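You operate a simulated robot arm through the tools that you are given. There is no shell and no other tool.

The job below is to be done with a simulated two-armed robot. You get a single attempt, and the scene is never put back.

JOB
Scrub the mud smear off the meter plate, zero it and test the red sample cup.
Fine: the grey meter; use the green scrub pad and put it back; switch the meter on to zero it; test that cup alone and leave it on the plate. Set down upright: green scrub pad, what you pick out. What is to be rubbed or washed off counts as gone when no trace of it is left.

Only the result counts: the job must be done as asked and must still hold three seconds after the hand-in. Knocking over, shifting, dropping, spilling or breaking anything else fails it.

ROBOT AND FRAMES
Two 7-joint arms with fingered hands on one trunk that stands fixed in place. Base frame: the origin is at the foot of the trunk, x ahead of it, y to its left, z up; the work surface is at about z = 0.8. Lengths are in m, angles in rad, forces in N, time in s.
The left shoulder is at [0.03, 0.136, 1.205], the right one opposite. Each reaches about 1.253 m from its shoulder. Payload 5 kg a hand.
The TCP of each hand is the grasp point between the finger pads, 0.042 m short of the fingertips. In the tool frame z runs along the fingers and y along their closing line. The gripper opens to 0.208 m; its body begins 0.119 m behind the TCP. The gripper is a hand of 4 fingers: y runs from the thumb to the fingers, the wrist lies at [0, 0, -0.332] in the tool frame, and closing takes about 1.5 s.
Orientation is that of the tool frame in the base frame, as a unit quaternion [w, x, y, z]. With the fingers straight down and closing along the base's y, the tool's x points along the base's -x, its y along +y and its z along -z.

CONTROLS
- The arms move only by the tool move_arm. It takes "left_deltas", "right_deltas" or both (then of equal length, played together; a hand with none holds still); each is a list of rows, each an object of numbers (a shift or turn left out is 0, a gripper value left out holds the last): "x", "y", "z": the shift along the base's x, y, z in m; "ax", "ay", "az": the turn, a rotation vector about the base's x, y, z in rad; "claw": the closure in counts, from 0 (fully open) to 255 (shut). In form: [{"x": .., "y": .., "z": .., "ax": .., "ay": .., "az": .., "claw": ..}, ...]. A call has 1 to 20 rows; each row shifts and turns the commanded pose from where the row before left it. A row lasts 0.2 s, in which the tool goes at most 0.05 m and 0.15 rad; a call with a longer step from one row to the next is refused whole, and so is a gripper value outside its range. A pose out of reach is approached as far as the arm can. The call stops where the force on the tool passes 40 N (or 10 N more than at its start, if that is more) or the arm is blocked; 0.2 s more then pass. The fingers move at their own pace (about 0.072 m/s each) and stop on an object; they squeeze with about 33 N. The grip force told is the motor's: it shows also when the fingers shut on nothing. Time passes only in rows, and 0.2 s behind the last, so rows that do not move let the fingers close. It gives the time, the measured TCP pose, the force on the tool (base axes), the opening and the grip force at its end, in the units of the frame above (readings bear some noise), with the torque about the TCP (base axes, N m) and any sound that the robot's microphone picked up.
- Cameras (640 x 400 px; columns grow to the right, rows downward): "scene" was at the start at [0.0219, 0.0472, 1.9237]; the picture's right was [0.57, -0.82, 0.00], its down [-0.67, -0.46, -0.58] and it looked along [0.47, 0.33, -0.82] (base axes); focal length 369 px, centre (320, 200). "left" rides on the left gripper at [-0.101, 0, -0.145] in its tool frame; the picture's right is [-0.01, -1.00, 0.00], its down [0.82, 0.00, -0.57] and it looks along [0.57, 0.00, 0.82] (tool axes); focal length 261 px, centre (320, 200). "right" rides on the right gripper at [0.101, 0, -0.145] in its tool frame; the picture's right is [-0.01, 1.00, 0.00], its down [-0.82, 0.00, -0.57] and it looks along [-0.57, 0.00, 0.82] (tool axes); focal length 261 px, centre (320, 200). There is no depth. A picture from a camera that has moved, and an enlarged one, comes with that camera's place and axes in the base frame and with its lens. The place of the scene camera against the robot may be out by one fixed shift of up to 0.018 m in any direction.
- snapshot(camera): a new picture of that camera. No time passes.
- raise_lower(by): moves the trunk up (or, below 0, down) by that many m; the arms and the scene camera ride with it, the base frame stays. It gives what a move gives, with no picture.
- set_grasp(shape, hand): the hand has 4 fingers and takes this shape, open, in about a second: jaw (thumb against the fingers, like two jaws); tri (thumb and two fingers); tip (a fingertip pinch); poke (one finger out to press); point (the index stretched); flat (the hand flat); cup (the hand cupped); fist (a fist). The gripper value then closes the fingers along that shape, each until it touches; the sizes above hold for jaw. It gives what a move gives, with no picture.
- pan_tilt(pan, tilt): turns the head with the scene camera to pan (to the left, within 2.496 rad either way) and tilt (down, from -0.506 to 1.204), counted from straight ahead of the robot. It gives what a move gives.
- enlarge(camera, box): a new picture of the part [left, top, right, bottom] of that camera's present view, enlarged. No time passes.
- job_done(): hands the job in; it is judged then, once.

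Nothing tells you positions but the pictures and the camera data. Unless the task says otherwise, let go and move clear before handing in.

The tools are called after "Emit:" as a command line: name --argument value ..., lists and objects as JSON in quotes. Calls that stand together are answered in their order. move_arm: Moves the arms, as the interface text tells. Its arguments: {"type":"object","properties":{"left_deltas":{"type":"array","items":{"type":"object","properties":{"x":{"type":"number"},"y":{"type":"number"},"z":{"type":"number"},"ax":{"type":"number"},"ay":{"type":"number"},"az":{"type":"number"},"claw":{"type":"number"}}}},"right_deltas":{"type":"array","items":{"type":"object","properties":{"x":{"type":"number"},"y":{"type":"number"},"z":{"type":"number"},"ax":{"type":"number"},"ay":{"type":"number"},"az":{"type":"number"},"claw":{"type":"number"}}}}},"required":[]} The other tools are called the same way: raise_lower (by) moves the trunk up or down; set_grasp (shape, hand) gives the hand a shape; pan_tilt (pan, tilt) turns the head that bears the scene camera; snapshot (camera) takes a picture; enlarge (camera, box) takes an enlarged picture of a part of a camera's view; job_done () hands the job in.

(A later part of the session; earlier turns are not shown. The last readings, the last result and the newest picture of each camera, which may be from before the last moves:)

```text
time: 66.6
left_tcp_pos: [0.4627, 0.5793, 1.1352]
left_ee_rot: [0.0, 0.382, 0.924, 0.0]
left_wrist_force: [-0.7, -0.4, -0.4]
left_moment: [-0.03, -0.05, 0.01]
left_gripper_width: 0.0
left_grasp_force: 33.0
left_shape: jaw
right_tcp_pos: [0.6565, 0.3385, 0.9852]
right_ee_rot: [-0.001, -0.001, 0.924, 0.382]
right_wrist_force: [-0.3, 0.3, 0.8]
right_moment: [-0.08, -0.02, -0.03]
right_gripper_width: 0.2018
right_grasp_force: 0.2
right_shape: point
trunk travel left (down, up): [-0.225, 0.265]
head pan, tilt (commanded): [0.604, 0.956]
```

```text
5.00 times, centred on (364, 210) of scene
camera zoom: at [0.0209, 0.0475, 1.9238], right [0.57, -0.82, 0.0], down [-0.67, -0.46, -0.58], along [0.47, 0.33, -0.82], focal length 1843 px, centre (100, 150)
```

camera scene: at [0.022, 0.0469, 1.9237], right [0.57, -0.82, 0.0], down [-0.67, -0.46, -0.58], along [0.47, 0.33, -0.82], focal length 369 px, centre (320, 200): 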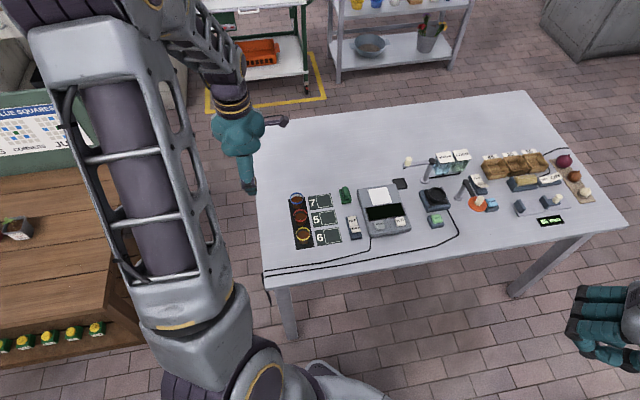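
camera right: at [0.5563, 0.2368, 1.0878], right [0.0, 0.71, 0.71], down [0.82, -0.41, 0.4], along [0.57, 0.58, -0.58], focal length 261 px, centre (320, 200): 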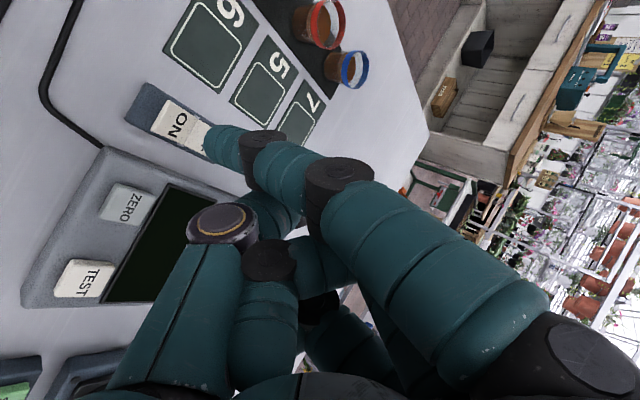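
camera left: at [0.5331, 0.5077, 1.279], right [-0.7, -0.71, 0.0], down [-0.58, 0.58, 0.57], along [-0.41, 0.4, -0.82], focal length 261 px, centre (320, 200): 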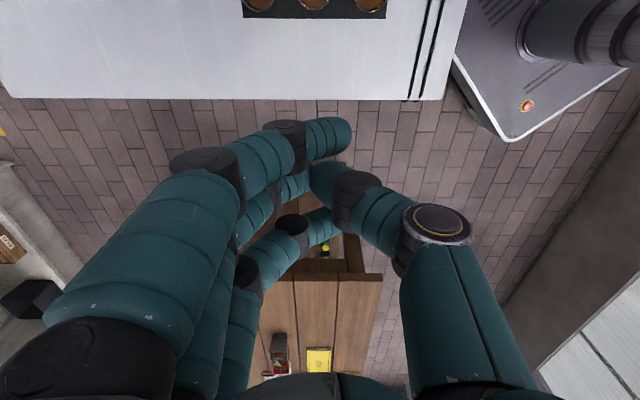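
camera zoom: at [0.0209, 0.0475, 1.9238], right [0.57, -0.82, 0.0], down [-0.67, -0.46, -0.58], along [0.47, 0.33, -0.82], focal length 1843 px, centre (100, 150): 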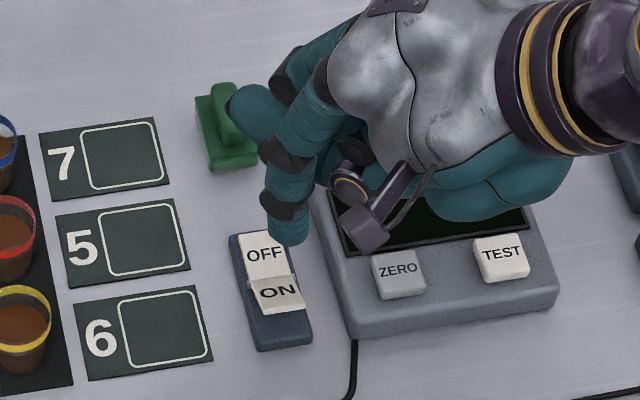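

The fingertip lines up over the ON half in both views. I'll descend slowly onto it, watching force and sound.

Emit:
move_arm --right_deltas '[{"z": -0.025}, {"z": -0.02}, {"z": -0.01}, {}]'

Emit:
enlarge --camera "right" --box '[120, 70, 280, 170]'

Emit:
enlarge --camera "scene" --box '[320, 190, 416, 250]'

```text
time: 67.6
left_tcp_pos: [0.4617, 0.5783, 1.1339]
left_ee_rot: [0.001, 0.382, 0.924, 0.0]
left_wrist_force: [0.4, -0.3, 0.0]
left_moment: [-0.03, 0.0, 0.0]
left_gripper_width: 0.0001
left_grasp_force: 33.0
left_shape: jaw
right_tcp_pos: [0.6575, 0.3392, 0.9312]
right_ee_rot: [0.0, 0.0, 0.924, 0.382]
right_wrist_force: [0.0, 0.5, 0.7]
right_moment: [-0.02, -0.03, 0.0]
right_gripper_width: 0.2017
right_grasp_force: 0.1
right_shape: point
trunk travel left (down, up): [-0.225, 0.265]
head pan, tilt (commanded): [0.604, 0.956]
```

```text
4.00 times, centred on (200, 120) of right
camera zoom: at [0.5572, 0.2371, 1.0334], right [0.0, 0.71, 0.71], down [0.82, -0.41, 0.4], along [0.57, 0.58, -0.58], focal length 1043 px, centre (800, 520)
```

zoom: 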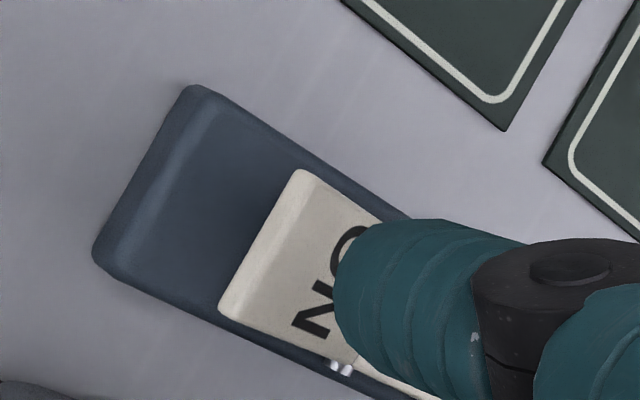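

```text
6.67 times, centred on (368, 220) of scene
camera zoom: at [0.0216, 0.0474, 1.9238], right [0.57, -0.82, 0.0], down [-0.67, -0.46, -0.58], along [0.47, 0.33, -0.82], focal length 2458 px, centre (0, 67)
```

zoom: 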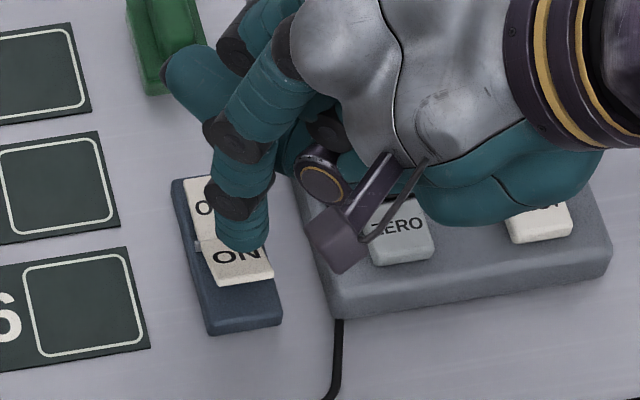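

Emit:
move_arm --right_deltas '[{"x": -0.002, "y": -0.002, "z": -0.008}, {"z": -0.004}, {"z": -0.003}, {}]'

Emit:
enlarge --camera "right" --box '[120, 70, 280, 170]'

```text
time: 68.6
left_tcp_pos: [0.4615, 0.5787, 1.1347]
left_ee_rot: [0.001, 0.382, 0.924, 0.0]
left_wrist_force: [0.0, 0.7, -0.1]
left_moment: [-0.01, -0.02, 0.05]
left_gripper_width: 0.0001
left_grasp_force: 32.9
left_shape: jaw
right_tcp_pos: [0.6554, 0.3367, 0.9159]
right_ee_rot: [-0.001, 0.0, 0.924, 0.383]
right_wrist_force: [0.8, 0.3, 0.5]
right_moment: [0.02, 0.0, -0.03]
right_gripper_width: 0.202
right_grasp_force: 0.1
right_shape: point
trunk travel left (down, up): [-0.225, 0.265]
head pan, tilt (commanded): [0.604, 0.956]
```

```text
4.00 times, centred on (200, 120) of right
camera zoom: at [0.5546, 0.2349, 1.0176], right [0.0, 0.71, 0.71], down [0.82, -0.41, 0.4], along [0.57, 0.58, -0.58], focal length 1043 px, centre (800, 520)
```

zoom: 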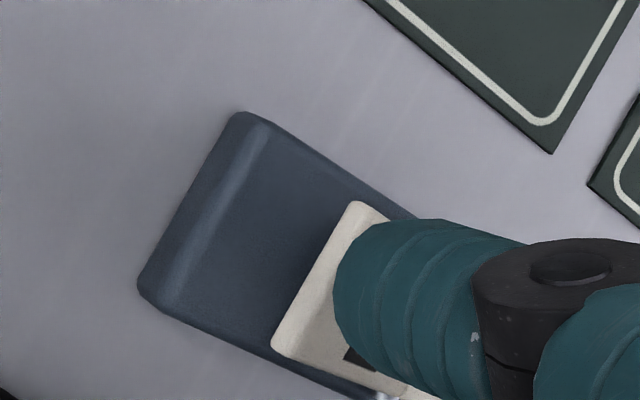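

Emit:
move_arm --right_deltas '[{"z": -0.003}, {"z": -0.003}, {}]'

```text
time: 69.4
left_tcp_pos: [0.4614, 0.5784, 1.1335]
left_ee_rot: [0.0, 0.382, 0.924, 0.0]
left_wrist_force: [-0.7, 0.5, 1.2]
left_moment: [0.01, 0.02, 0.04]
left_gripper_width: 0.0
left_grasp_force: 32.8
left_shape: jaw
right_tcp_pos: [0.6555, 0.3371, 0.9081]
right_ee_rot: [0.0, -0.001, 0.924, 0.383]
right_wrist_force: [0.2, 0.2, 0.8]
right_moment: [-0.06, 0.01, 0.03]
right_gripper_width: 0.2017
right_grasp_force: 0.1
right_shape: point
trunk travel left (down, up): [-0.225, 0.265]
head pan, tilt (commanded): [0.604, 0.956]
```

Emit:
move_arm --right_deltas '[{"z": -0.003}, {}]'

Emit:
enlarge --camera "right" --box '[120, 70, 280, 170]'

Emit:
enlarge --camera "scene" --box '[320, 190, 416, 250]'

```text
time: 70.0
left_tcp_pos: [0.4616, 0.5788, 1.1348]
left_ee_rot: [0.0, 0.382, 0.924, 0.001]
left_wrist_force: [1.1, 0.1, 0.4]
left_moment: [-0.02, -0.02, 0.01]
left_gripper_width: 0.0
left_grasp_force: 33.3
left_shape: jaw
right_tcp_pos: [0.6551, 0.3361, 0.9057]
right_ee_rot: [0.0, 0.0, 0.924, 0.383]
right_wrist_force: [-0.1, 0.0, -0.3]
right_moment: [-0.06, 0.0, -0.01]
right_gripper_width: 0.2014
right_grasp_force: 0.0
right_shape: point
trunk travel left (down, up): [-0.225, 0.265]
head pan, tilt (commanded): [0.604, 0.956]
```

```text
4.00 times, centred on (200, 120) of right
camera zoom: at [0.5551, 0.2349, 1.0089], right [0.0, 0.71, 0.71], down [0.82, -0.41, 0.4], along [0.57, 0.58, -0.58], focal length 1043 px, centre (800, 520)
```

zoom: 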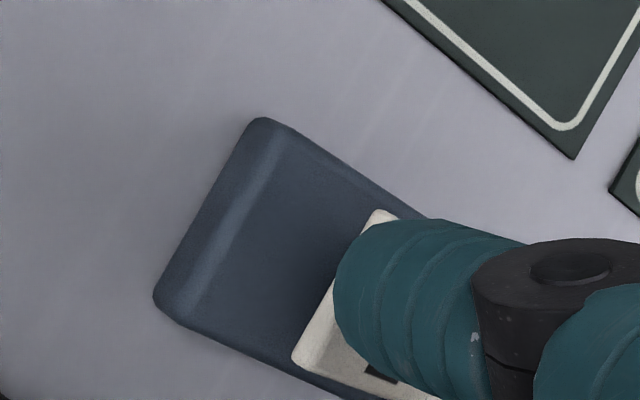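

```text
6.67 times, centred on (368, 220) of scene
camera zoom: at [0.0218, 0.0473, 1.9238], right [0.57, -0.82, 0.0], down [-0.67, -0.46, -0.58], along [0.47, 0.33, -0.82], focal length 2458 px, centre (0, 67)
```

zoom: 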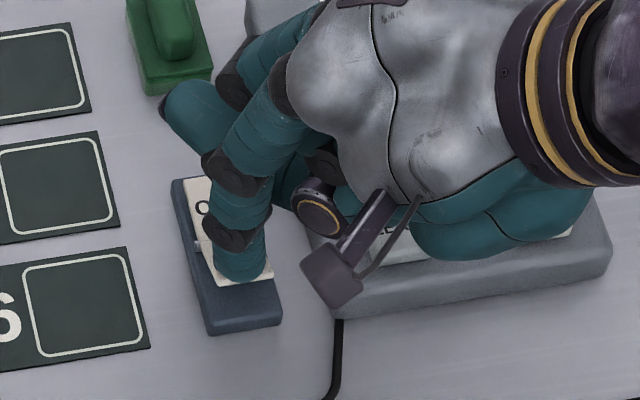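

The fingertip is coming down close to the ON half's outer edge. I'll lift slightly, shift 10 mm toward the hinge, and press again.

Emit:
move_arm --right_deltas '[{"z": 0.012}, {"x": 0.0065, "y": 0.0065}, {}]'

Emit:
enlarge --camera "right" --box '[120, 70, 280, 170]'

Emit:
enlarge --camera "scene" --box '[320, 190, 416, 250]'

```text
time: 70.8
left_tcp_pos: [0.4617, 0.5779, 1.1345]
left_ee_rot: [0.0, 0.381, 0.924, 0.0]
left_wrist_force: [-0.8, 0.0, 0.4]
left_moment: [0.02, -0.01, -0.01]
left_gripper_width: 0.0
left_grasp_force: 33.1
left_shape: jaw
right_tcp_pos: [0.6609, 0.3431, 0.9179]
right_ee_rot: [0.0, 0.001, 0.924, 0.381]
right_wrist_force: [-0.8, -0.1, -0.6]
right_moment: [-0.06, -0.05, -0.01]
right_gripper_width: 0.2019
right_grasp_force: 0.1
right_shape: point
trunk travel left (down, up): [-0.225, 0.265]
head pan, tilt (commanded): [0.604, 0.956]
```

```text
4.00 times, centred on (200, 120) of right
camera zoom: at [0.5613, 0.2407, 1.021], right [0.0, 0.71, 0.71], down [0.82, -0.41, 0.4], along [0.57, 0.58, -0.58], focal length 1043 px, centre (800, 520)
```

zoom: 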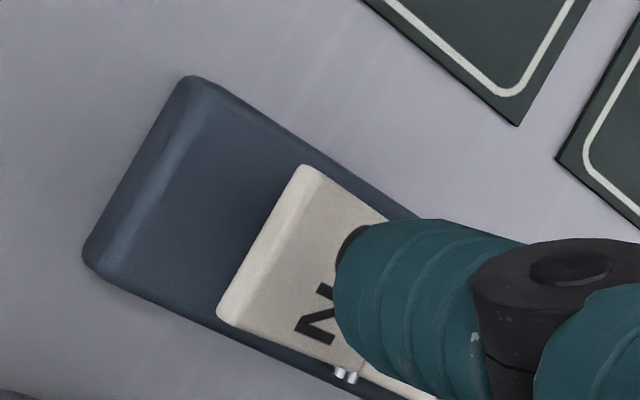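

```text
6.67 times, centred on (368, 220) of scene
camera zoom: at [0.0213, 0.0467, 1.9238], right [0.57, -0.82, 0.0], down [-0.67, -0.46, -0.58], along [0.47, 0.33, -0.82], focal length 2458 px, centre (0, 67)
```

zoom: 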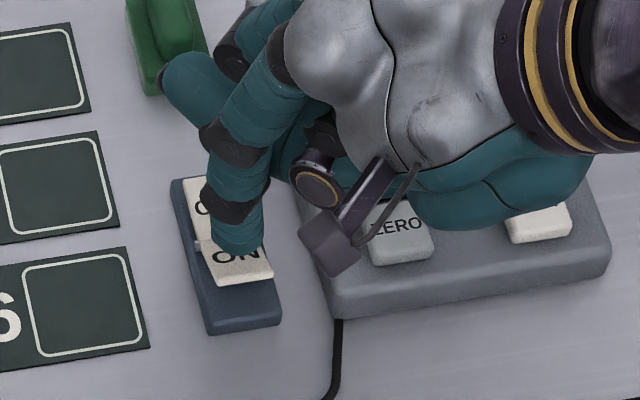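

Emit:
move_arm --right_deltas '[{"z": -0.006}, {"z": -0.005}, {"z": -0.003}, {}]'

Emit:
move_arm --right_deltas '[{"z": -0.003}, {}]'

```text
time: 71.8
left_tcp_pos: [0.4611, 0.5778, 1.1341]
left_ee_rot: [0.001, 0.382, 0.924, 0.0]
left_wrist_force: [-0.4, -0.5, 0.4]
left_moment: [0.01, -0.01, -0.02]
left_gripper_width: 0.0
left_grasp_force: 33.4
left_shape: jaw
right_tcp_pos: [0.6612, 0.3424, 0.9036]
right_ee_rot: [0.0, -0.001, 0.924, 0.383]
right_wrist_force: [-0.2, 0.4, -0.3]
right_moment: [-0.06, 0.01, 0.0]
right_gripper_width: 0.2016
right_grasp_force: 0.1
right_shape: point
trunk travel left (down, up): [-0.225, 0.265]
head pan, tilt (commanded): [0.604, 0.956]
```

```text
time: 72.4
left_tcp_pos: [0.4636, 0.5782, 1.134]
left_ee_rot: [0.0, 0.382, 0.924, 0.0]
left_wrist_force: [0.8, -0.3, 0.0]
left_moment: [0.05, 0.01, 0.03]
left_gripper_width: 0.0
left_grasp_force: 32.8
left_shape: jaw
right_tcp_pos: [0.662, 0.3428, 0.9017]
right_ee_rot: [-0.001, -0.001, 0.924, 0.382]
right_wrist_force: [-0.1, 1.3, 1.1]
right_moment: [-0.07, 0.02, 0.03]
right_gripper_width: 0.2015
right_grasp_force: 0.1
right_shape: point
trunk travel left (down, up): [-0.225, 0.265]
head pan, tilt (commanded): [0.604, 0.956]
```

Emit:
move_arm --right_deltas '[{"z": -0.003}, {}]'

Emit:
enlarge --camera "scene" --box '[320, 190, 416, 250]'

Emit:
enlarge --camera "right" --box '[120, 70, 280, 170]'

```text
time: 73.0
left_tcp_pos: [0.4618, 0.5778, 1.1341]
left_ee_rot: [-0.001, 0.382, 0.924, 0.0]
left_wrist_force: [0.0, -0.3, -0.5]
left_moment: [0.01, 0.01, -0.02]
left_gripper_width: 0.0
left_grasp_force: 33.2
left_shape: jaw
right_tcp_pos: [0.6612, 0.3435, 0.8985]
right_ee_rot: [0.0, -0.001, 0.924, 0.383]
right_wrist_force: [0.6, 1.1, 0.5]
right_moment: [0.01, 0.01, -0.02]
right_gripper_width: 0.2017
right_grasp_force: 0.0
right_shape: point
trunk travel left (down, up): [-0.225, 0.265]
head pan, tilt (commanded): [0.604, 0.956]
```

```text
6.67 times, centred on (368, 220) of scene
camera zoom: at [0.0218, 0.0472, 1.9238], right [0.57, -0.82, 0.0], down [-0.67, -0.46, -0.58], along [0.47, 0.33, -0.82], focal length 2458 px, centre (0, 67)
```

zoom: 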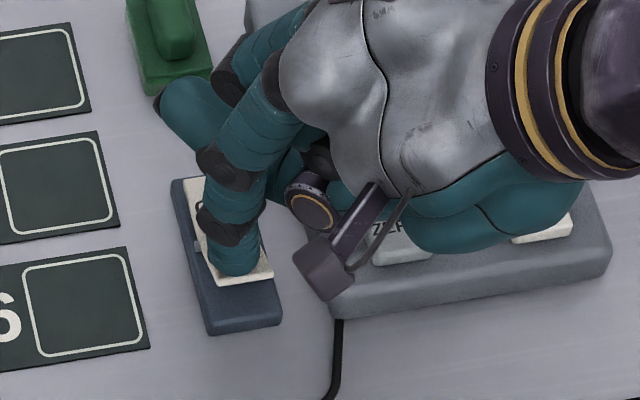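

```text
4.00 times, centred on (200, 120) of right
camera zoom: at [0.561, 0.2411, 1.0007], right [0.0, 0.71, 0.71], down [0.82, -0.41, 0.4], along [0.57, 0.58, -0.58], focal length 1043 px, centre (800, 520)
```

zoom: 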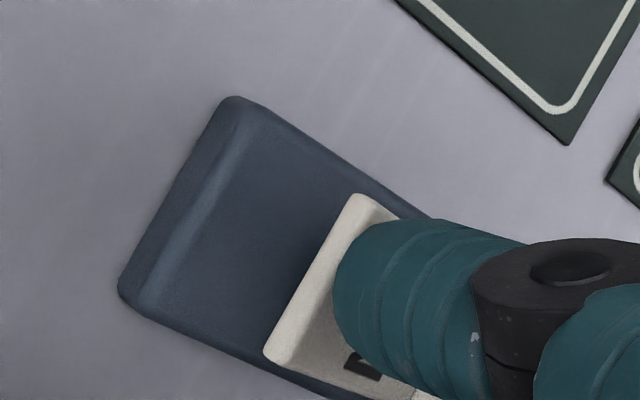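

The switch sits lower than I assumed, so the fingertip is still a few millimetres above it. Continuing down in small steps.

Emit:
move_arm --right_deltas '[{"z": -0.003}, {}]'

Emit:
move_arm --right_deltas '[{"z": -0.003}, {}]'

Emit:
enlarge --camera "scene" --box '[320, 190, 416, 250]'

```text
time: 73.6
left_tcp_pos: [0.462, 0.5791, 1.1348]
left_ee_rot: [0.0, 0.382, 0.924, 0.0]
left_wrist_force: [0.1, 0.4, 0.0]
left_moment: [0.03, 0.0, -0.01]
left_gripper_width: 0.0
left_grasp_force: 33.3
left_shape: jaw
right_tcp_pos: [0.6613, 0.342, 0.896]
right_ee_rot: [-0.001, 0.0, 0.924, 0.382]
right_wrist_force: [-0.1, 0.5, 1.7]
right_moment: [-0.05, 0.01, 0.04]
right_gripper_width: 0.2019
right_grasp_force: 0.1
right_shape: point
trunk travel left (down, up): [-0.225, 0.265]
head pan, tilt (commanded): [0.604, 0.956]
```

```text
time: 74.2
left_tcp_pos: [0.4625, 0.5797, 1.1349]
left_ee_rot: [0.0, 0.382, 0.924, 0.0]
left_wrist_force: [-0.2, 0.3, -0.8]
left_moment: [-0.01, -0.03, -0.02]
left_gripper_width: 0.0
left_grasp_force: 33.0
left_shape: jaw
right_tcp_pos: [0.6614, 0.3427, 0.8911]
right_ee_rot: [0.0, 0.001, 0.924, 0.382]
right_wrist_force: [0.1, 0.0, 0.3]
right_moment: [-0.08, 0.02, 0.01]
right_gripper_width: 0.2017
right_grasp_force: 0.1
right_shape: point
trunk travel left (down, up): [-0.225, 0.265]
head pan, tilt (commanded): [0.604, 0.956]
```

```text
6.67 times, centred on (368, 220) of scene
camera zoom: at [0.0217, 0.0473, 1.9238], right [0.57, -0.82, 0.0], down [-0.67, -0.46, -0.58], along [0.47, 0.33, -0.82], focal length 2458 px, centre (0, 67)
```

zoom: 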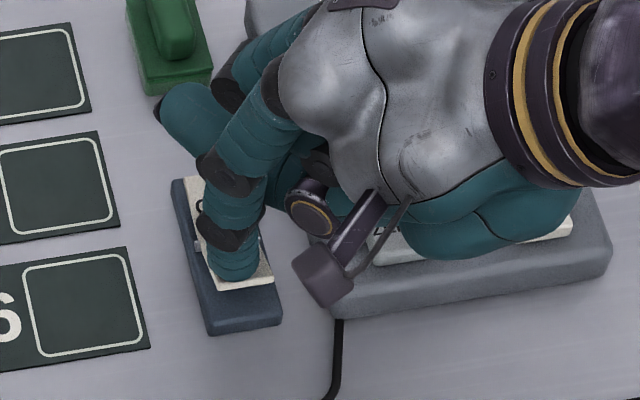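

Emit:
move_arm --right_deltas '[{"z": -0.003}, {}]'

Emit:
enlarge --camera "right" --box '[120, 70, 280, 170]'

```text
time: 74.8
left_tcp_pos: [0.4628, 0.5795, 1.1345]
left_ee_rot: [0.0, 0.382, 0.924, 0.0]
left_wrist_force: [0.6, -0.6, -0.8]
left_moment: [0.01, 0.01, -0.01]
left_gripper_width: 0.0
left_grasp_force: 32.7
left_shape: jaw
right_tcp_pos: [0.6613, 0.344, 0.8893]
right_ee_rot: [0.0, 0.0, 0.924, 0.383]
right_wrist_force: [0.8, 0.4, -0.2]
right_moment: [-0.06, 0.06, 0.02]
right_gripper_width: 0.2018
right_grasp_force: 0.1
right_shape: point
trunk travel left (down, up): [-0.225, 0.265]
head pan, tilt (commanded): [0.604, 0.956]
```

```text
4.00 times, centred on (200, 120) of right
camera zoom: at [0.5616, 0.2415, 0.9919], right [0.0, 0.71, 0.71], down [0.82, -0.41, 0.4], along [0.57, 0.58, -0.58], focal length 1043 px, centre (800, 520)
```

zoom: 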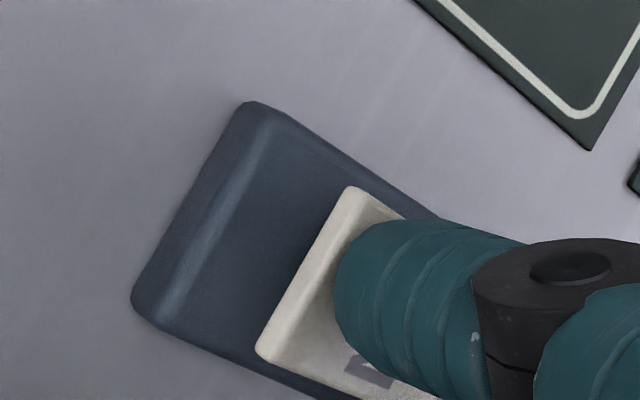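

The ON half is being pushed down now (it moves relative to its housing). I'll keep pressing gently.

Emit:
move_arm --right_deltas '[{"z": -0.002}, {}]'

Emit:
move_arm --right_deltas '[{"z": -0.002}, {}]'

Emit:
enlarge --camera "right" --box '[120, 70, 280, 170]'

Emit:
enlarge --camera "scene" --box '[320, 180, 448, 260]'

```text
time: 75.4
left_tcp_pos: [0.4616, 0.5792, 1.1348]
left_ee_rot: [0.0, 0.382, 0.924, 0.0]
left_wrist_force: [0.2, 0.0, 0.8]
left_moment: [0.01, 0.01, 0.03]
left_gripper_width: 0.0
left_grasp_force: 33.1
left_shape: jaw
right_tcp_pos: [0.6615, 0.3425, 0.8866]
right_ee_rot: [0.0, 0.0, 0.924, 0.383]
right_wrist_force: [0.2, -0.1, 0.1]
right_moment: [-0.02, 0.0, 0.02]
right_gripper_width: 0.2018
right_grasp_force: 0.1
right_shape: point
trunk travel left (down, up): [-0.225, 0.265]
head pan, tilt (commanded): [0.604, 0.956]
```

```text
time: 76.0
left_tcp_pos: [0.4616, 0.5784, 1.1343]
left_ee_rot: [0.0, 0.383, 0.924, 0.0]
left_wrist_force: [0.5, -0.5, 0.3]
left_moment: [0.01, 0.01, -0.02]
left_gripper_width: 0.0001
left_grasp_force: 32.8
left_shape: jaw
right_tcp_pos: [0.6611, 0.3429, 0.8848]
right_ee_rot: [0.0, 0.0, 0.924, 0.383]
right_wrist_force: [0.2, 0.2, -1.3]
right_moment: [-0.03, -0.02, 0.0]
right_gripper_width: 0.2017
right_grasp_force: 0.0
right_shape: point
trunk travel left (down, up): [-0.225, 0.265]
head pan, tilt (commanded): [0.604, 0.956]
```

```text
4.00 times, centred on (200, 120) of right
camera zoom: at [0.5612, 0.2415, 0.9878], right [0.0, 0.71, 0.71], down [0.82, -0.41, 0.4], along [0.57, 0.58, -0.58], focal length 1043 px, centre (800, 520)
```

zoom: 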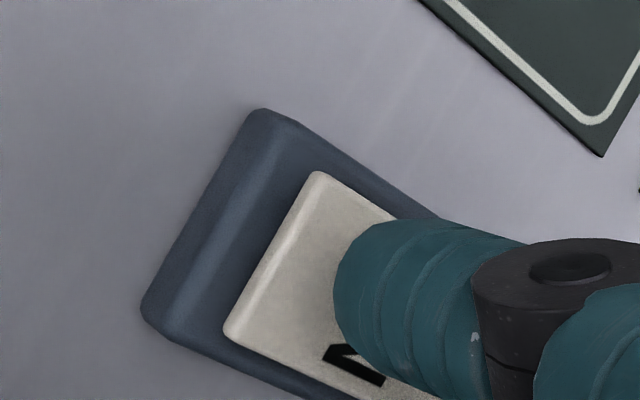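

```text
5.00 times, centred on (384, 220) of scene
camera zoom: at [0.0218, 0.0473, 1.9238], right [0.57, -0.82, 0.0], down [-0.67, -0.46, -0.58], along [0.47, 0.33, -0.82], focal length 1843 px, centre (0, 100)
```

zoom: 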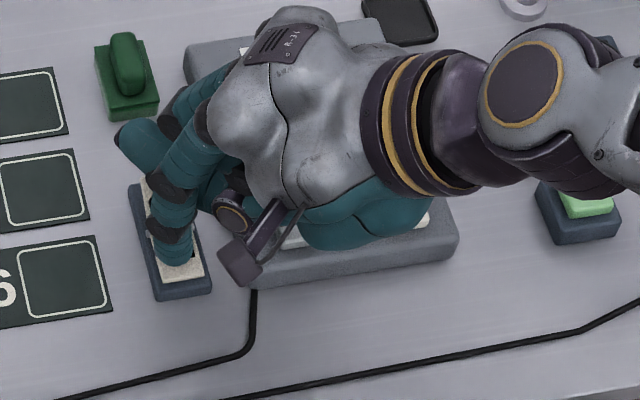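

The ON half has tipped over. I'll lift straight up and look at the meter display.

Emit:
move_arm --right_deltas '[{"z": 0.02}, {"z": 0.04}, {"z": 0.04}, {"z": 0.03, "x": -0.02, "y": -0.03}, {"x": -0.02, "y": -0.04}, {"x": -0.02, "y": -0.04}, {"x": -0.02, "y": -0.04}, {}]'

Emit:
enlarge --camera "scene" --box '[320, 160, 448, 240]'

Emit:
snapshot --camera "right"

```text
time: 77.8
left_tcp_pos: [0.4633, 0.5804, 1.1327]
left_ee_rot: [-0.001, 0.381, 0.924, -0.001]
left_wrist_force: [-0.1, 0.9, -0.7]
left_moment: [-0.11, -0.06, 0.04]
left_gripper_width: 0.0001
left_grasp_force: 32.9
left_shape: jaw
right_tcp_pos: [0.5819, 0.1956, 1.0148]
right_ee_rot: [0.0, -0.001, 0.924, 0.382]
right_wrist_force: [-0.5, 1.7, -0.2]
right_moment: [-0.11, 0.07, 0.04]
right_gripper_width: 0.2019
right_grasp_force: 0.0
right_shape: point
trunk travel left (down, up): [-0.225, 0.265]
head pan, tilt (commanded): [0.604, 0.956]
```

```text
5.00 times, centred on (384, 200) of scene
camera zoom: at [0.0229, 0.0489, 1.9236], right [0.57, -0.82, 0.0], down [-0.67, -0.46, -0.58], along [0.47, 0.33, -0.82], focal length 1843 px, centre (0, 200)
```

zoom: 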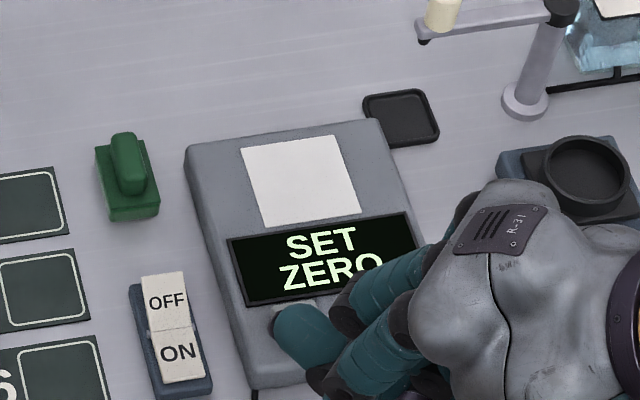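

```text
taken
camera right: at [0.4822, 0.0941, 1.1177], right [0.0, 0.71, 0.71], down [0.82, -0.41, 0.4], along [0.57, 0.58, -0.58], focal length 261 px, centre (320, 200)
```

right: 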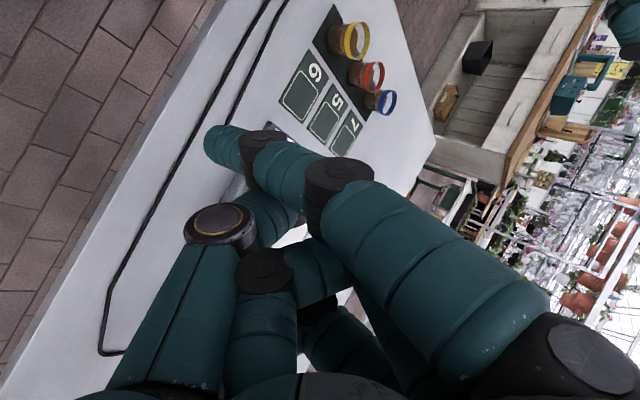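

The display reads "SET ZERO", so the switch is on and the ZERO button has to be pressed with the plate empty. I'll bring the index over ZERO at about (0.688, 0.247).

Emit:
move_arm --right_deltas '[{"x": 0.034, "y": 0.0206}, {"x": 0.034, "y": 0.0206}, {"x": 0.034, "y": 0.0206}, {"x": 0.034, "y": 0.0206}, {"z": -0.03}, {"z": -0.02}, {}]'

Emit:
snapshot --camera "right"

Emit:
enlarge --camera "scene" --box '[340, 180, 468, 260]'

```text
time: 79.4
left_tcp_pos: [0.4607, 0.5789, 1.1365]
left_ee_rot: [0.0, 0.382, 0.924, 0.001]
left_wrist_force: [-0.3, 0.3, -0.1]
left_moment: [0.02, -0.06, 0.03]
left_gripper_width: 0.0
left_grasp_force: 33.5
left_shape: jaw
right_tcp_pos: [0.7167, 0.2752, 0.9651]
right_ee_rot: [-0.001, 0.0, 0.924, 0.383]
right_wrist_force: [-0.4, 0.4, 0.0]
right_moment: [-0.04, -0.02, 0.0]
right_gripper_width: 0.2017
right_grasp_force: 0.0
right_shape: point
trunk travel left (down, up): [-0.225, 0.265]
head pan, tilt (commanded): [0.604, 0.956]
```

```text
taken
camera right: at [0.6169, 0.1734, 1.0673], right [0.0, 0.71, 0.71], down [0.82, -0.41, 0.4], along [0.57, 0.58, -0.58], focal length 261 px, centre (320, 200)
```

right: 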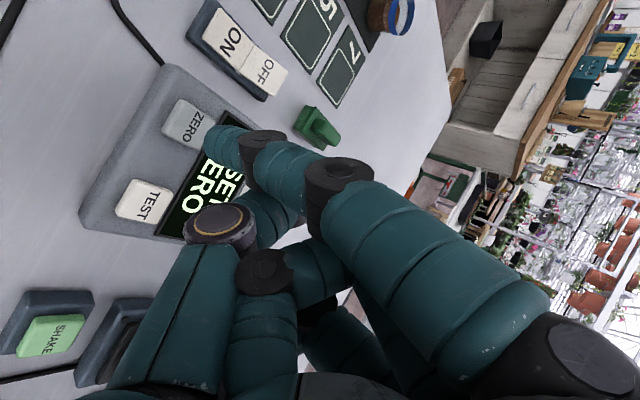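

```text
5.00 times, centred on (404, 220) of scene
camera zoom: at [0.0213, 0.0468, 1.9238], right [0.57, -0.82, 0.0], down [-0.67, -0.46, -0.58], along [0.47, 0.33, -0.82], focal length 1843 px, centre (-100, 100)
```

zoom: 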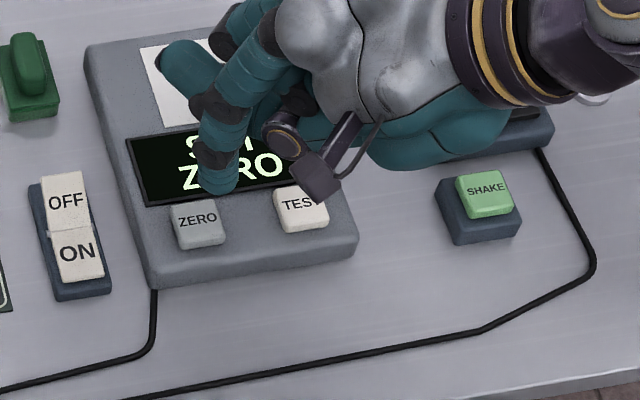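

The fingertip is above ZERO in both views. Descending slowly to press it.

Emit:
move_arm --right_deltas '[{"x": 0.002, "y": 0.002, "z": -0.025}, {"z": -0.015}, {"z": -0.008}, {}]'

Emit:
enlarge --camera "scene" --box '[340, 180, 468, 260]'

Emit:
enlarge --camera "right" --box '[120, 70, 280, 170]'

```text
time: 80.4
left_tcp_pos: [0.4616, 0.5777, 1.1342]
left_ee_rot: [0.0, 0.381, 0.925, 0.0]
left_wrist_force: [0.2, -0.5, 0.2]
left_moment: [0.03, -0.01, 0.0]
left_gripper_width: 0.0001
left_grasp_force: 33.2
left_shape: jaw
right_tcp_pos: [0.7198, 0.277, 0.9161]
right_ee_rot: [0.001, -0.001, 0.923, 0.384]
right_wrist_force: [-0.5, 0.3, -0.5]
right_moment: [-0.06, 0.0, 0.02]
right_gripper_width: 0.2018
right_grasp_force: 0.1
right_shape: point
trunk travel left (down, up): [-0.225, 0.265]
head pan, tilt (commanded): [0.604, 0.956]
```

```text
5.00 times, centred on (404, 220) of scene
camera zoom: at [0.0215, 0.0471, 1.9238], right [0.57, -0.82, 0.0], down [-0.67, -0.46, -0.58], along [0.47, 0.33, -0.82], focal length 1843 px, centre (-100, 100)
```

zoom: 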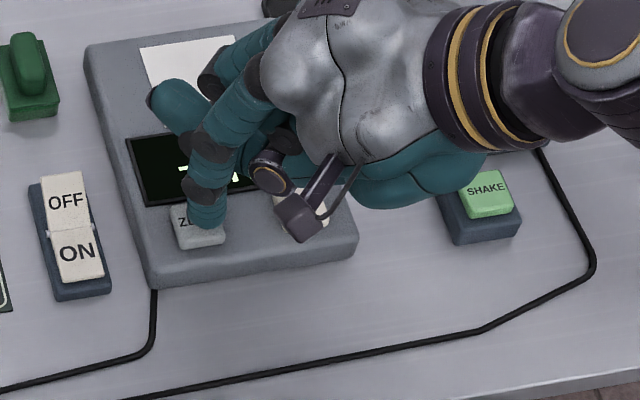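

```text
4.00 times, centred on (200, 120) of right
camera zoom: at [0.6195, 0.1757, 1.0191], right [0.0, 0.71, 0.71], down [0.82, -0.41, 0.4], along [0.57, 0.58, -0.58], focal length 1043 px, centre (800, 520)
```

zoom: 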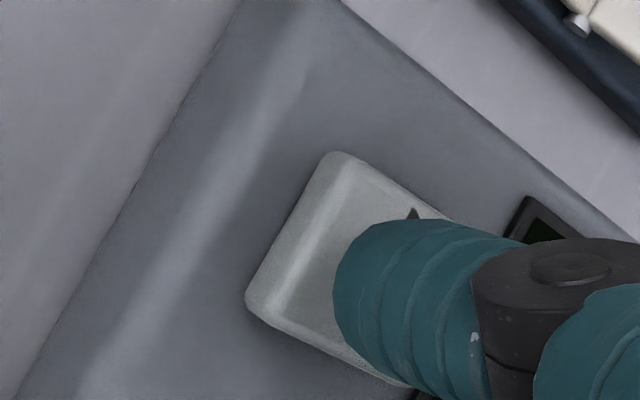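

Emit:
move_arm --right_deltas '[{"z": -0.003}, {"z": -0.003}, {}]'

Emit:
move_arm --right_deltas '[{"z": -0.003}, {}]'

Emit:
enlarge --camera "right" --box '[120, 70, 280, 170]'

```text
time: 81.2
left_tcp_pos: [0.4621, 0.5782, 1.1334]
left_ee_rot: [0.0, 0.382, 0.924, 0.0]
left_wrist_force: [-0.1, 0.5, -0.7]
left_moment: [0.0, 0.01, 0.02]
left_gripper_width: 0.0001
left_grasp_force: 32.9
left_shape: jaw
right_tcp_pos: [0.7201, 0.2782, 0.9111]
right_ee_rot: [0.0, 0.0, 0.924, 0.382]
right_wrist_force: [-0.2, -0.1, -0.5]
right_moment: [-0.05, -0.01, 0.02]
right_gripper_width: 0.2016
right_grasp_force: 0.0
right_shape: point
trunk travel left (down, up): [-0.225, 0.265]
head pan, tilt (commanded): [0.604, 0.956]
```

```text
time: 81.8
left_tcp_pos: [0.4616, 0.5789, 1.1346]
left_ee_rot: [0.001, 0.381, 0.925, -0.001]
left_wrist_force: [-0.3, -0.8, 0.2]
left_moment: [-0.01, -0.02, -0.03]
left_gripper_width: 0.0
left_grasp_force: 32.9
left_shape: jaw
right_tcp_pos: [0.72, 0.2775, 0.9072]
right_ee_rot: [-0.001, -0.001, 0.924, 0.383]
right_wrist_force: [-0.4, -0.2, 0.1]
right_moment: [-0.03, -0.05, 0.02]
right_gripper_width: 0.2018
right_grasp_force: 0.0
right_shape: point
trunk travel left (down, up): [-0.225, 0.265]
head pan, tilt (commanded): [0.604, 0.956]
```

```text
4.00 times, centred on (200, 120) of right
camera zoom: at [0.6199, 0.1758, 1.0102], right [0.0, 0.71, 0.71], down [0.82, -0.41, 0.4], along [0.57, 0.58, -0.58], focal length 1043 px, centre (800, 520)
```

zoom: 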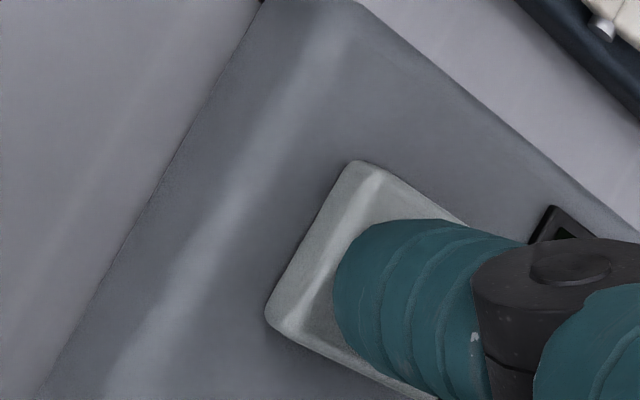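

Emit:
move_arm --right_deltas '[{"z": -0.002}, {}]'

Emit:
move_arm --right_deltas '[{"z": -0.002}, {}]'

Emit:
enlarge --camera "scene" --box '[340, 180, 468, 260]'

```text
time: 82.4
left_tcp_pos: [0.4621, 0.5789, 1.1337]
left_ee_rot: [0.0, 0.382, 0.924, 0.0]
left_wrist_force: [0.1, -0.3, 0.3]
left_moment: [0.01, -0.02, 0.03]
left_gripper_width: 0.0
left_grasp_force: 33.9
left_shape: jaw
right_tcp_pos: [0.7207, 0.2773, 0.9052]
right_ee_rot: [0.0, -0.001, 0.924, 0.383]
right_wrist_force: [0.4, 0.1, -0.5]
right_moment: [-0.05, -0.03, 0.01]
right_gripper_width: 0.2017
right_grasp_force: 0.0
right_shape: point
trunk travel left (down, up): [-0.225, 0.265]
head pan, tilt (commanded): [0.604, 0.956]
```

```text
time: 83.0
left_tcp_pos: [0.4621, 0.5797, 1.1345]
left_ee_rot: [0.001, 0.381, 0.924, 0.001]
left_wrist_force: [-0.2, -0.2, -0.5]
left_moment: [0.01, -0.02, 0.04]
left_gripper_width: 0.0001
left_grasp_force: 33.1
left_shape: jaw
right_tcp_pos: [0.7189, 0.2775, 0.9034]
right_ee_rot: [0.0, 0.0, 0.924, 0.383]
right_wrist_force: [0.4, 0.5, -0.5]
right_moment: [-0.03, -0.03, -0.02]
right_gripper_width: 0.2017
right_grasp_force: 0.1
right_shape: point
trunk travel left (down, up): [-0.225, 0.265]
head pan, tilt (commanded): [0.604, 0.956]
```

```text
5.00 times, centred on (404, 220) of scene
camera zoom: at [0.0218, 0.0472, 1.9238], right [0.57, -0.82, 0.0], down [-0.67, -0.46, -0.58], along [0.47, 0.33, -0.82], focal length 1843 px, centre (-100, 100)
```

zoom: 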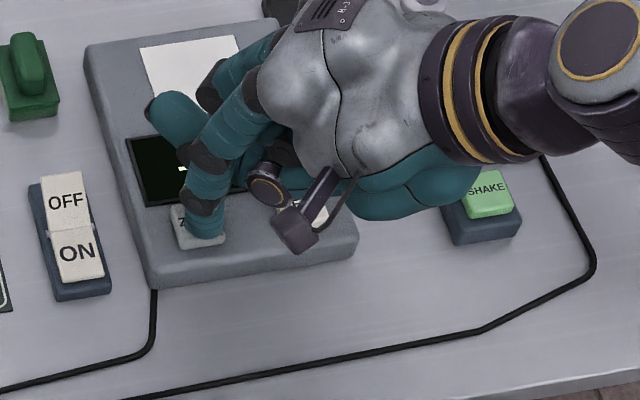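

Emit:
move_arm --right_deltas '[{"z": -0.002}, {}]'

Emit:
move_arm --right_deltas '[{"z": -0.002}, {}]'

Emit:
enlarge --camera "right" --box '[120, 70, 280, 170]'

```text
time: 83.6
left_tcp_pos: [0.4622, 0.5791, 1.1347]
left_ee_rot: [0.0, 0.382, 0.924, 0.0]
left_wrist_force: [0.5, -0.3, 0.1]
left_moment: [0.0, -0.01, 0.02]
left_gripper_width: 0.0001
left_grasp_force: 33.2
left_shape: jaw
right_tcp_pos: [0.7197, 0.2771, 0.9019]
right_ee_rot: [0.0, 0.0, 0.924, 0.382]
right_wrist_force: [1.3, 0.2, 0.3]
right_moment: [-0.07, 0.01, 0.03]
right_gripper_width: 0.2015
right_grasp_force: 0.1
right_shape: point
trunk travel left (down, up): [-0.225, 0.265]
head pan, tilt (commanded): [0.604, 0.956]
```

```text
time: 84.2
left_tcp_pos: [0.4623, 0.5783, 1.1338]
left_ee_rot: [-0.001, 0.382, 0.924, -0.001]
left_wrist_force: [0.0, 0.2, -0.5]
left_moment: [-0.01, 0.0, -0.01]
left_gripper_width: 0.0
left_grasp_force: 33.4
left_shape: jaw
right_tcp_pos: [0.7205, 0.2774, 0.901]
right_ee_rot: [0.0, 0.001, 0.924, 0.382]
right_wrist_force: [0.5, -0.2, 0.8]
right_moment: [-0.04, 0.01, 0.02]
right_gripper_width: 0.0002
right_grasp_force: 0.2
right_shape: point
trunk travel left (down, up): [-0.225, 0.265]
head pan, tilt (commanded): [0.604, 0.956]
```

```text
4.00 times, centred on (200, 120) of right
camera zoom: at [0.6193, 0.1751, 1.003], right [0.0, 0.71, 0.71], down [0.82, -0.41, 0.4], along [0.57, 0.58, -0.58], focal length 1043 px, centre (800, 520)
```

zoom: 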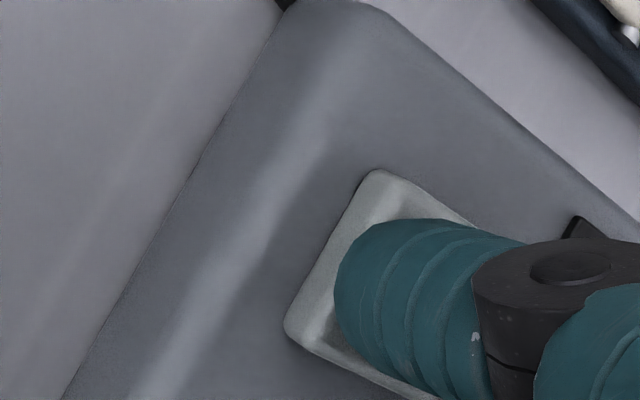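

The gripper reading changed, so the fingertip has touched the button. I'll press a little deeper.

Emit:
move_arm --right_deltas '[{"z": -0.002}, {}]'

Emit:
move_arm --right_deltas '[{"z": -0.002}, {}]'

Emit:
enlarge --camera "scene" --box '[340, 180, 468, 260]'

Emit:
enlarge --camera "right" --box '[120, 70, 280, 170]'

```text
time: 84.8
left_tcp_pos: [0.4619, 0.5786, 1.1354]
left_ee_rot: [0.0, 0.382, 0.924, 0.0]
left_wrist_force: [0.9, 0.4, -0.1]
left_moment: [0.01, 0.0, -0.01]
left_gripper_width: 0.0
left_grasp_force: 32.7
left_shape: jaw
right_tcp_pos: [0.7198, 0.2772, 0.8979]
right_ee_rot: [0.0, 0.0, 0.924, 0.383]
right_wrist_force: [-0.5, 0.0, 1.5]
right_moment: [-0.11, 0.03, 0.02]
right_gripper_width: 0.2019
right_grasp_force: 0.0
right_shape: point
trunk travel left (down, up): [-0.225, 0.265]
head pan, tilt (commanded): [0.604, 0.956]
```

```text
time: 85.4
left_tcp_pos: [0.4621, 0.579, 1.1348]
left_ee_rot: [-0.001, 0.382, 0.924, 0.0]
left_wrist_force: [-1.1, -0.5, 0.4]
left_moment: [0.0, -0.01, 0.0]
left_gripper_width: 0.0
left_grasp_force: 33.0
left_shape: jaw
right_tcp_pos: [0.72, 0.2768, 0.8966]
right_ee_rot: [-0.001, 0.0, 0.924, 0.383]
right_wrist_force: [0.9, 0.3, 3.4]
right_moment: [-0.14, 0.1, 0.08]
right_gripper_width: 0.2016
right_grasp_force: 0.1
right_shape: point
trunk travel left (down, up): [-0.225, 0.265]
head pan, tilt (commanded): [0.604, 0.956]
heard: click
```

```text
5.00 times, centred on (404, 220) of scene
camera zoom: at [0.0217, 0.0471, 1.9238], right [0.57, -0.82, 0.0], down [-0.67, -0.46, -0.58], along [0.47, 0.33, -0.82], focal length 1843 px, centre (-100, 100)
```

zoom: 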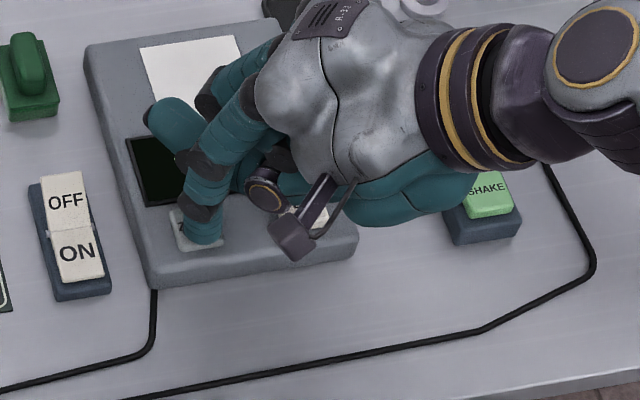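

```text
4.00 times, centred on (200, 120) of right
camera zoom: at [0.6192, 0.1754, 0.9988], right [0.0, 0.71, 0.71], down [0.82, -0.41, 0.4], along [0.57, 0.58, -0.58], focal length 1043 px, centre (800, 520)
```

zoom: 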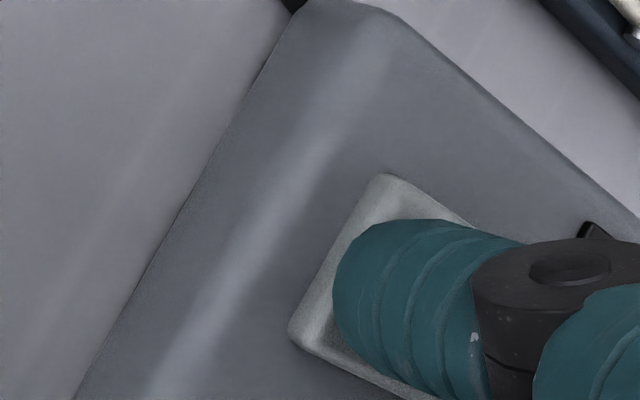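

A click was heard and the display changed. I'll lift the finger and read the display.

Emit:
move_arm --right_deltas '[{"z": 0.015}, {"z": 0.03}, {"z": 0.04}, {"z": 0.03, "x": -0.02, "y": -0.03}, {"x": -0.02, "y": -0.04}, {"x": -0.02, "y": -0.04}, {"x": -0.02, "y": -0.04}, {"x": -0.02, "y": -0.04}, {"x": -0.02, "y": -0.04}, {}]'

Emit:
enlarge --camera "scene" --box '[320, 160, 448, 240]'

```text
time: 87.6
left_tcp_pos: [0.4635, 0.5808, 1.1342]
left_ee_rot: [-0.001, 0.382, 0.924, 0.0]
left_wrist_force: [-1.4, 0.8, 0.0]
left_moment: [-0.12, -0.01, 0.0]
left_gripper_width: 0.0
left_grasp_force: 33.1
left_shape: jaw
right_tcp_pos: [0.6014, 0.0492, 1.0105]
right_ee_rot: [-0.001, 0.0, 0.924, 0.383]
right_wrist_force: [0.6, 1.5, 0.2]
right_moment: [-0.11, 0.04, 0.07]
right_gripper_width: 0.2016
right_grasp_force: 0.0
right_shape: point
trunk travel left (down, up): [-0.225, 0.265]
head pan, tilt (commanded): [0.604, 0.956]
```

```text
5.00 times, centred on (384, 200) of scene
camera zoom: at [0.0232, 0.0487, 1.9237], right [0.57, -0.82, 0.0], down [-0.67, -0.46, -0.58], along [0.47, 0.33, -0.82], focal length 1843 px, centre (0, 200)
```

zoom: 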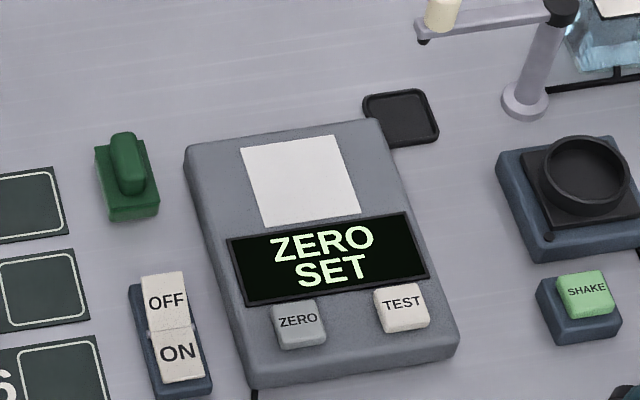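

The display reads "ZERO SET". Next is the red cup: I'll move the right hand further aside, put the left hand in tip shape and turn it so that it closes across the tray, between the neighbouring cups.

Emit:
set_grasp --shape "tip" --hand "left"

Emit:
move_arm --left_deltas '[{"claw": 150, "az": 0.1428, "x": 0.009, "y": -0.008}, {"az": 0.1428, "x": 0.009, "y": -0.008}, {"az": 0.1428, "x": 0.009, "y": -0.008}, {"az": 0.1428, "x": 0.009, "y": -0.008}, {"az": 0.1428, "x": 0.009, "y": -0.008}, {"az": 0.1428, "x": 0.009, "y": -0.008}, {"az": 0.1428, "x": 0.009, "y": -0.008}, {"az": 0.1428, "x": 0.009, "y": -0.008}, {"az": 0.1428, "x": 0.009, "y": -0.008}, {"az": 0.1428, "x": 0.009, "y": -0.008}, {"az": 0.1428, "x": 0.0116, "y": -0.0074}, {"z": -0.04}, {"z": -0.04}, {}]' --right_deltas '[{"x": -0.01, "y": -0.03}, {"x": -0.01, "y": -0.03}, {"x": -0.01, "y": -0.03}, {"x": -0.01, "y": -0.03}, {}, {}, {}, {}, {}, {}, {}, {}, {}, {}]'

Emit:
snapshot --camera "left"

```text
time: 88.5
left_tcp_pos: [0.4628, 0.5793, 1.1334]
left_ee_rot: [0.0, 0.382, 0.924, 0.001]
left_wrist_force: [0.8, 0.2, 0.1]
left_moment: [-0.02, 0.02, -0.01]
left_gripper_width: 0.2076
left_grasp_force: 0.1
left_shape: tip
right_tcp_pos: [0.6017, 0.0493, 1.01]
right_ee_rot: [0.001, 0.0, 0.924, 0.383]
right_wrist_force: [0.5, 0.3, -0.6]
right_moment: [-0.04, -0.01, 0.01]
right_gripper_width: 0.2017
right_grasp_force: 0.0
right_shape: point
trunk travel left (down, up): [-0.225, 0.265]
head pan, tilt (commanded): [0.604, 0.956]
```

```text
time: 91.5
left_tcp_pos: [0.5611, 0.4892, 1.0545]
left_ee_rot: [0.0, -0.383, 0.924, 0.0]
left_wrist_force: [-0.8, -0.8, 0.8]
left_moment: [0.02, -0.03, -0.01]
left_gripper_width: 0.0865
left_grasp_force: 0.1
left_shape: tip
right_tcp_pos: [0.5586, -0.0718, 1.0096]
right_ee_rot: [0.0, 0.0, 0.924, 0.382]
right_wrist_force: [-0.1, -0.5, -0.5]
right_moment: [-0.09, -0.01, -0.04]
right_gripper_width: 0.2017
right_grasp_force: 0.1
right_shape: point
trunk travel left (down, up): [-0.225, 0.265]
head pan, tilt (commanded): [0.604, 0.956]
```

```text
taken
camera left: at [0.6317, 0.5613, 1.1988], right [0.71, -0.7, 0.0], down [-0.58, -0.58, 0.57], along [-0.4, -0.41, -0.82], focal length 261 px, centre (320, 200)
```

left: 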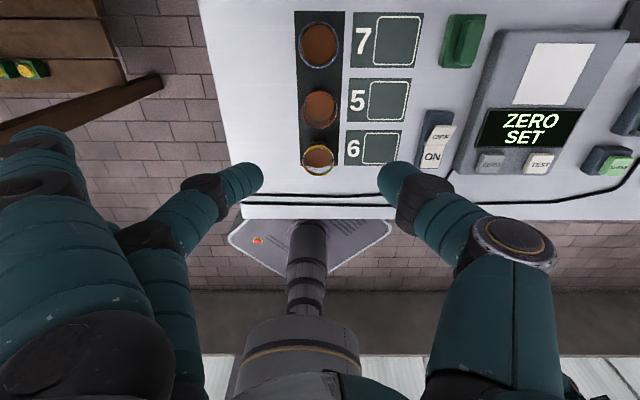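

Emit:
enlarge --camera "left" --box '[256, 30, 416, 130]'

Emit:
enlarge --camera "left" --box '[256, 90, 416, 190]'

```text
4.00 times, centred on (336, 80) of left
camera zoom: at [0.6317, 0.5613, 1.1988], right [0.71, -0.7, 0.0], down [-0.58, -0.58, 0.57], along [-0.4, -0.41, -0.82], focal length 1043 px, centre (256, 680)
```

zoom: 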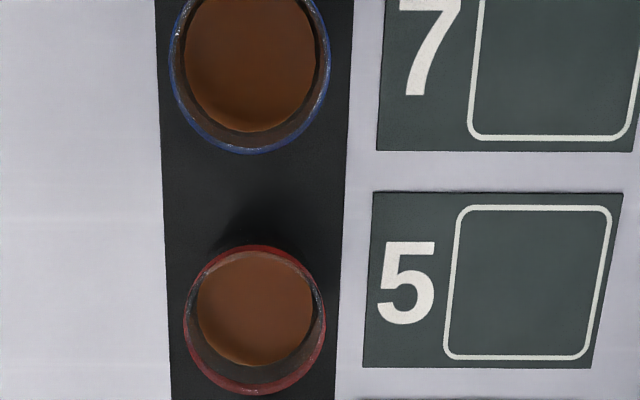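

```text
4.00 times, centred on (336, 140) of left
camera zoom: at [0.6317, 0.5613, 1.1988], right [0.71, -0.7, 0.0], down [-0.58, -0.58, 0.57], along [-0.4, -0.41, -0.82], focal length 1043 px, centre (256, 440)
```

zoom: 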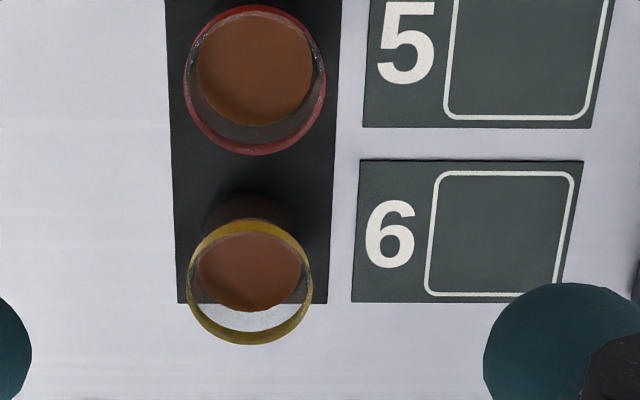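

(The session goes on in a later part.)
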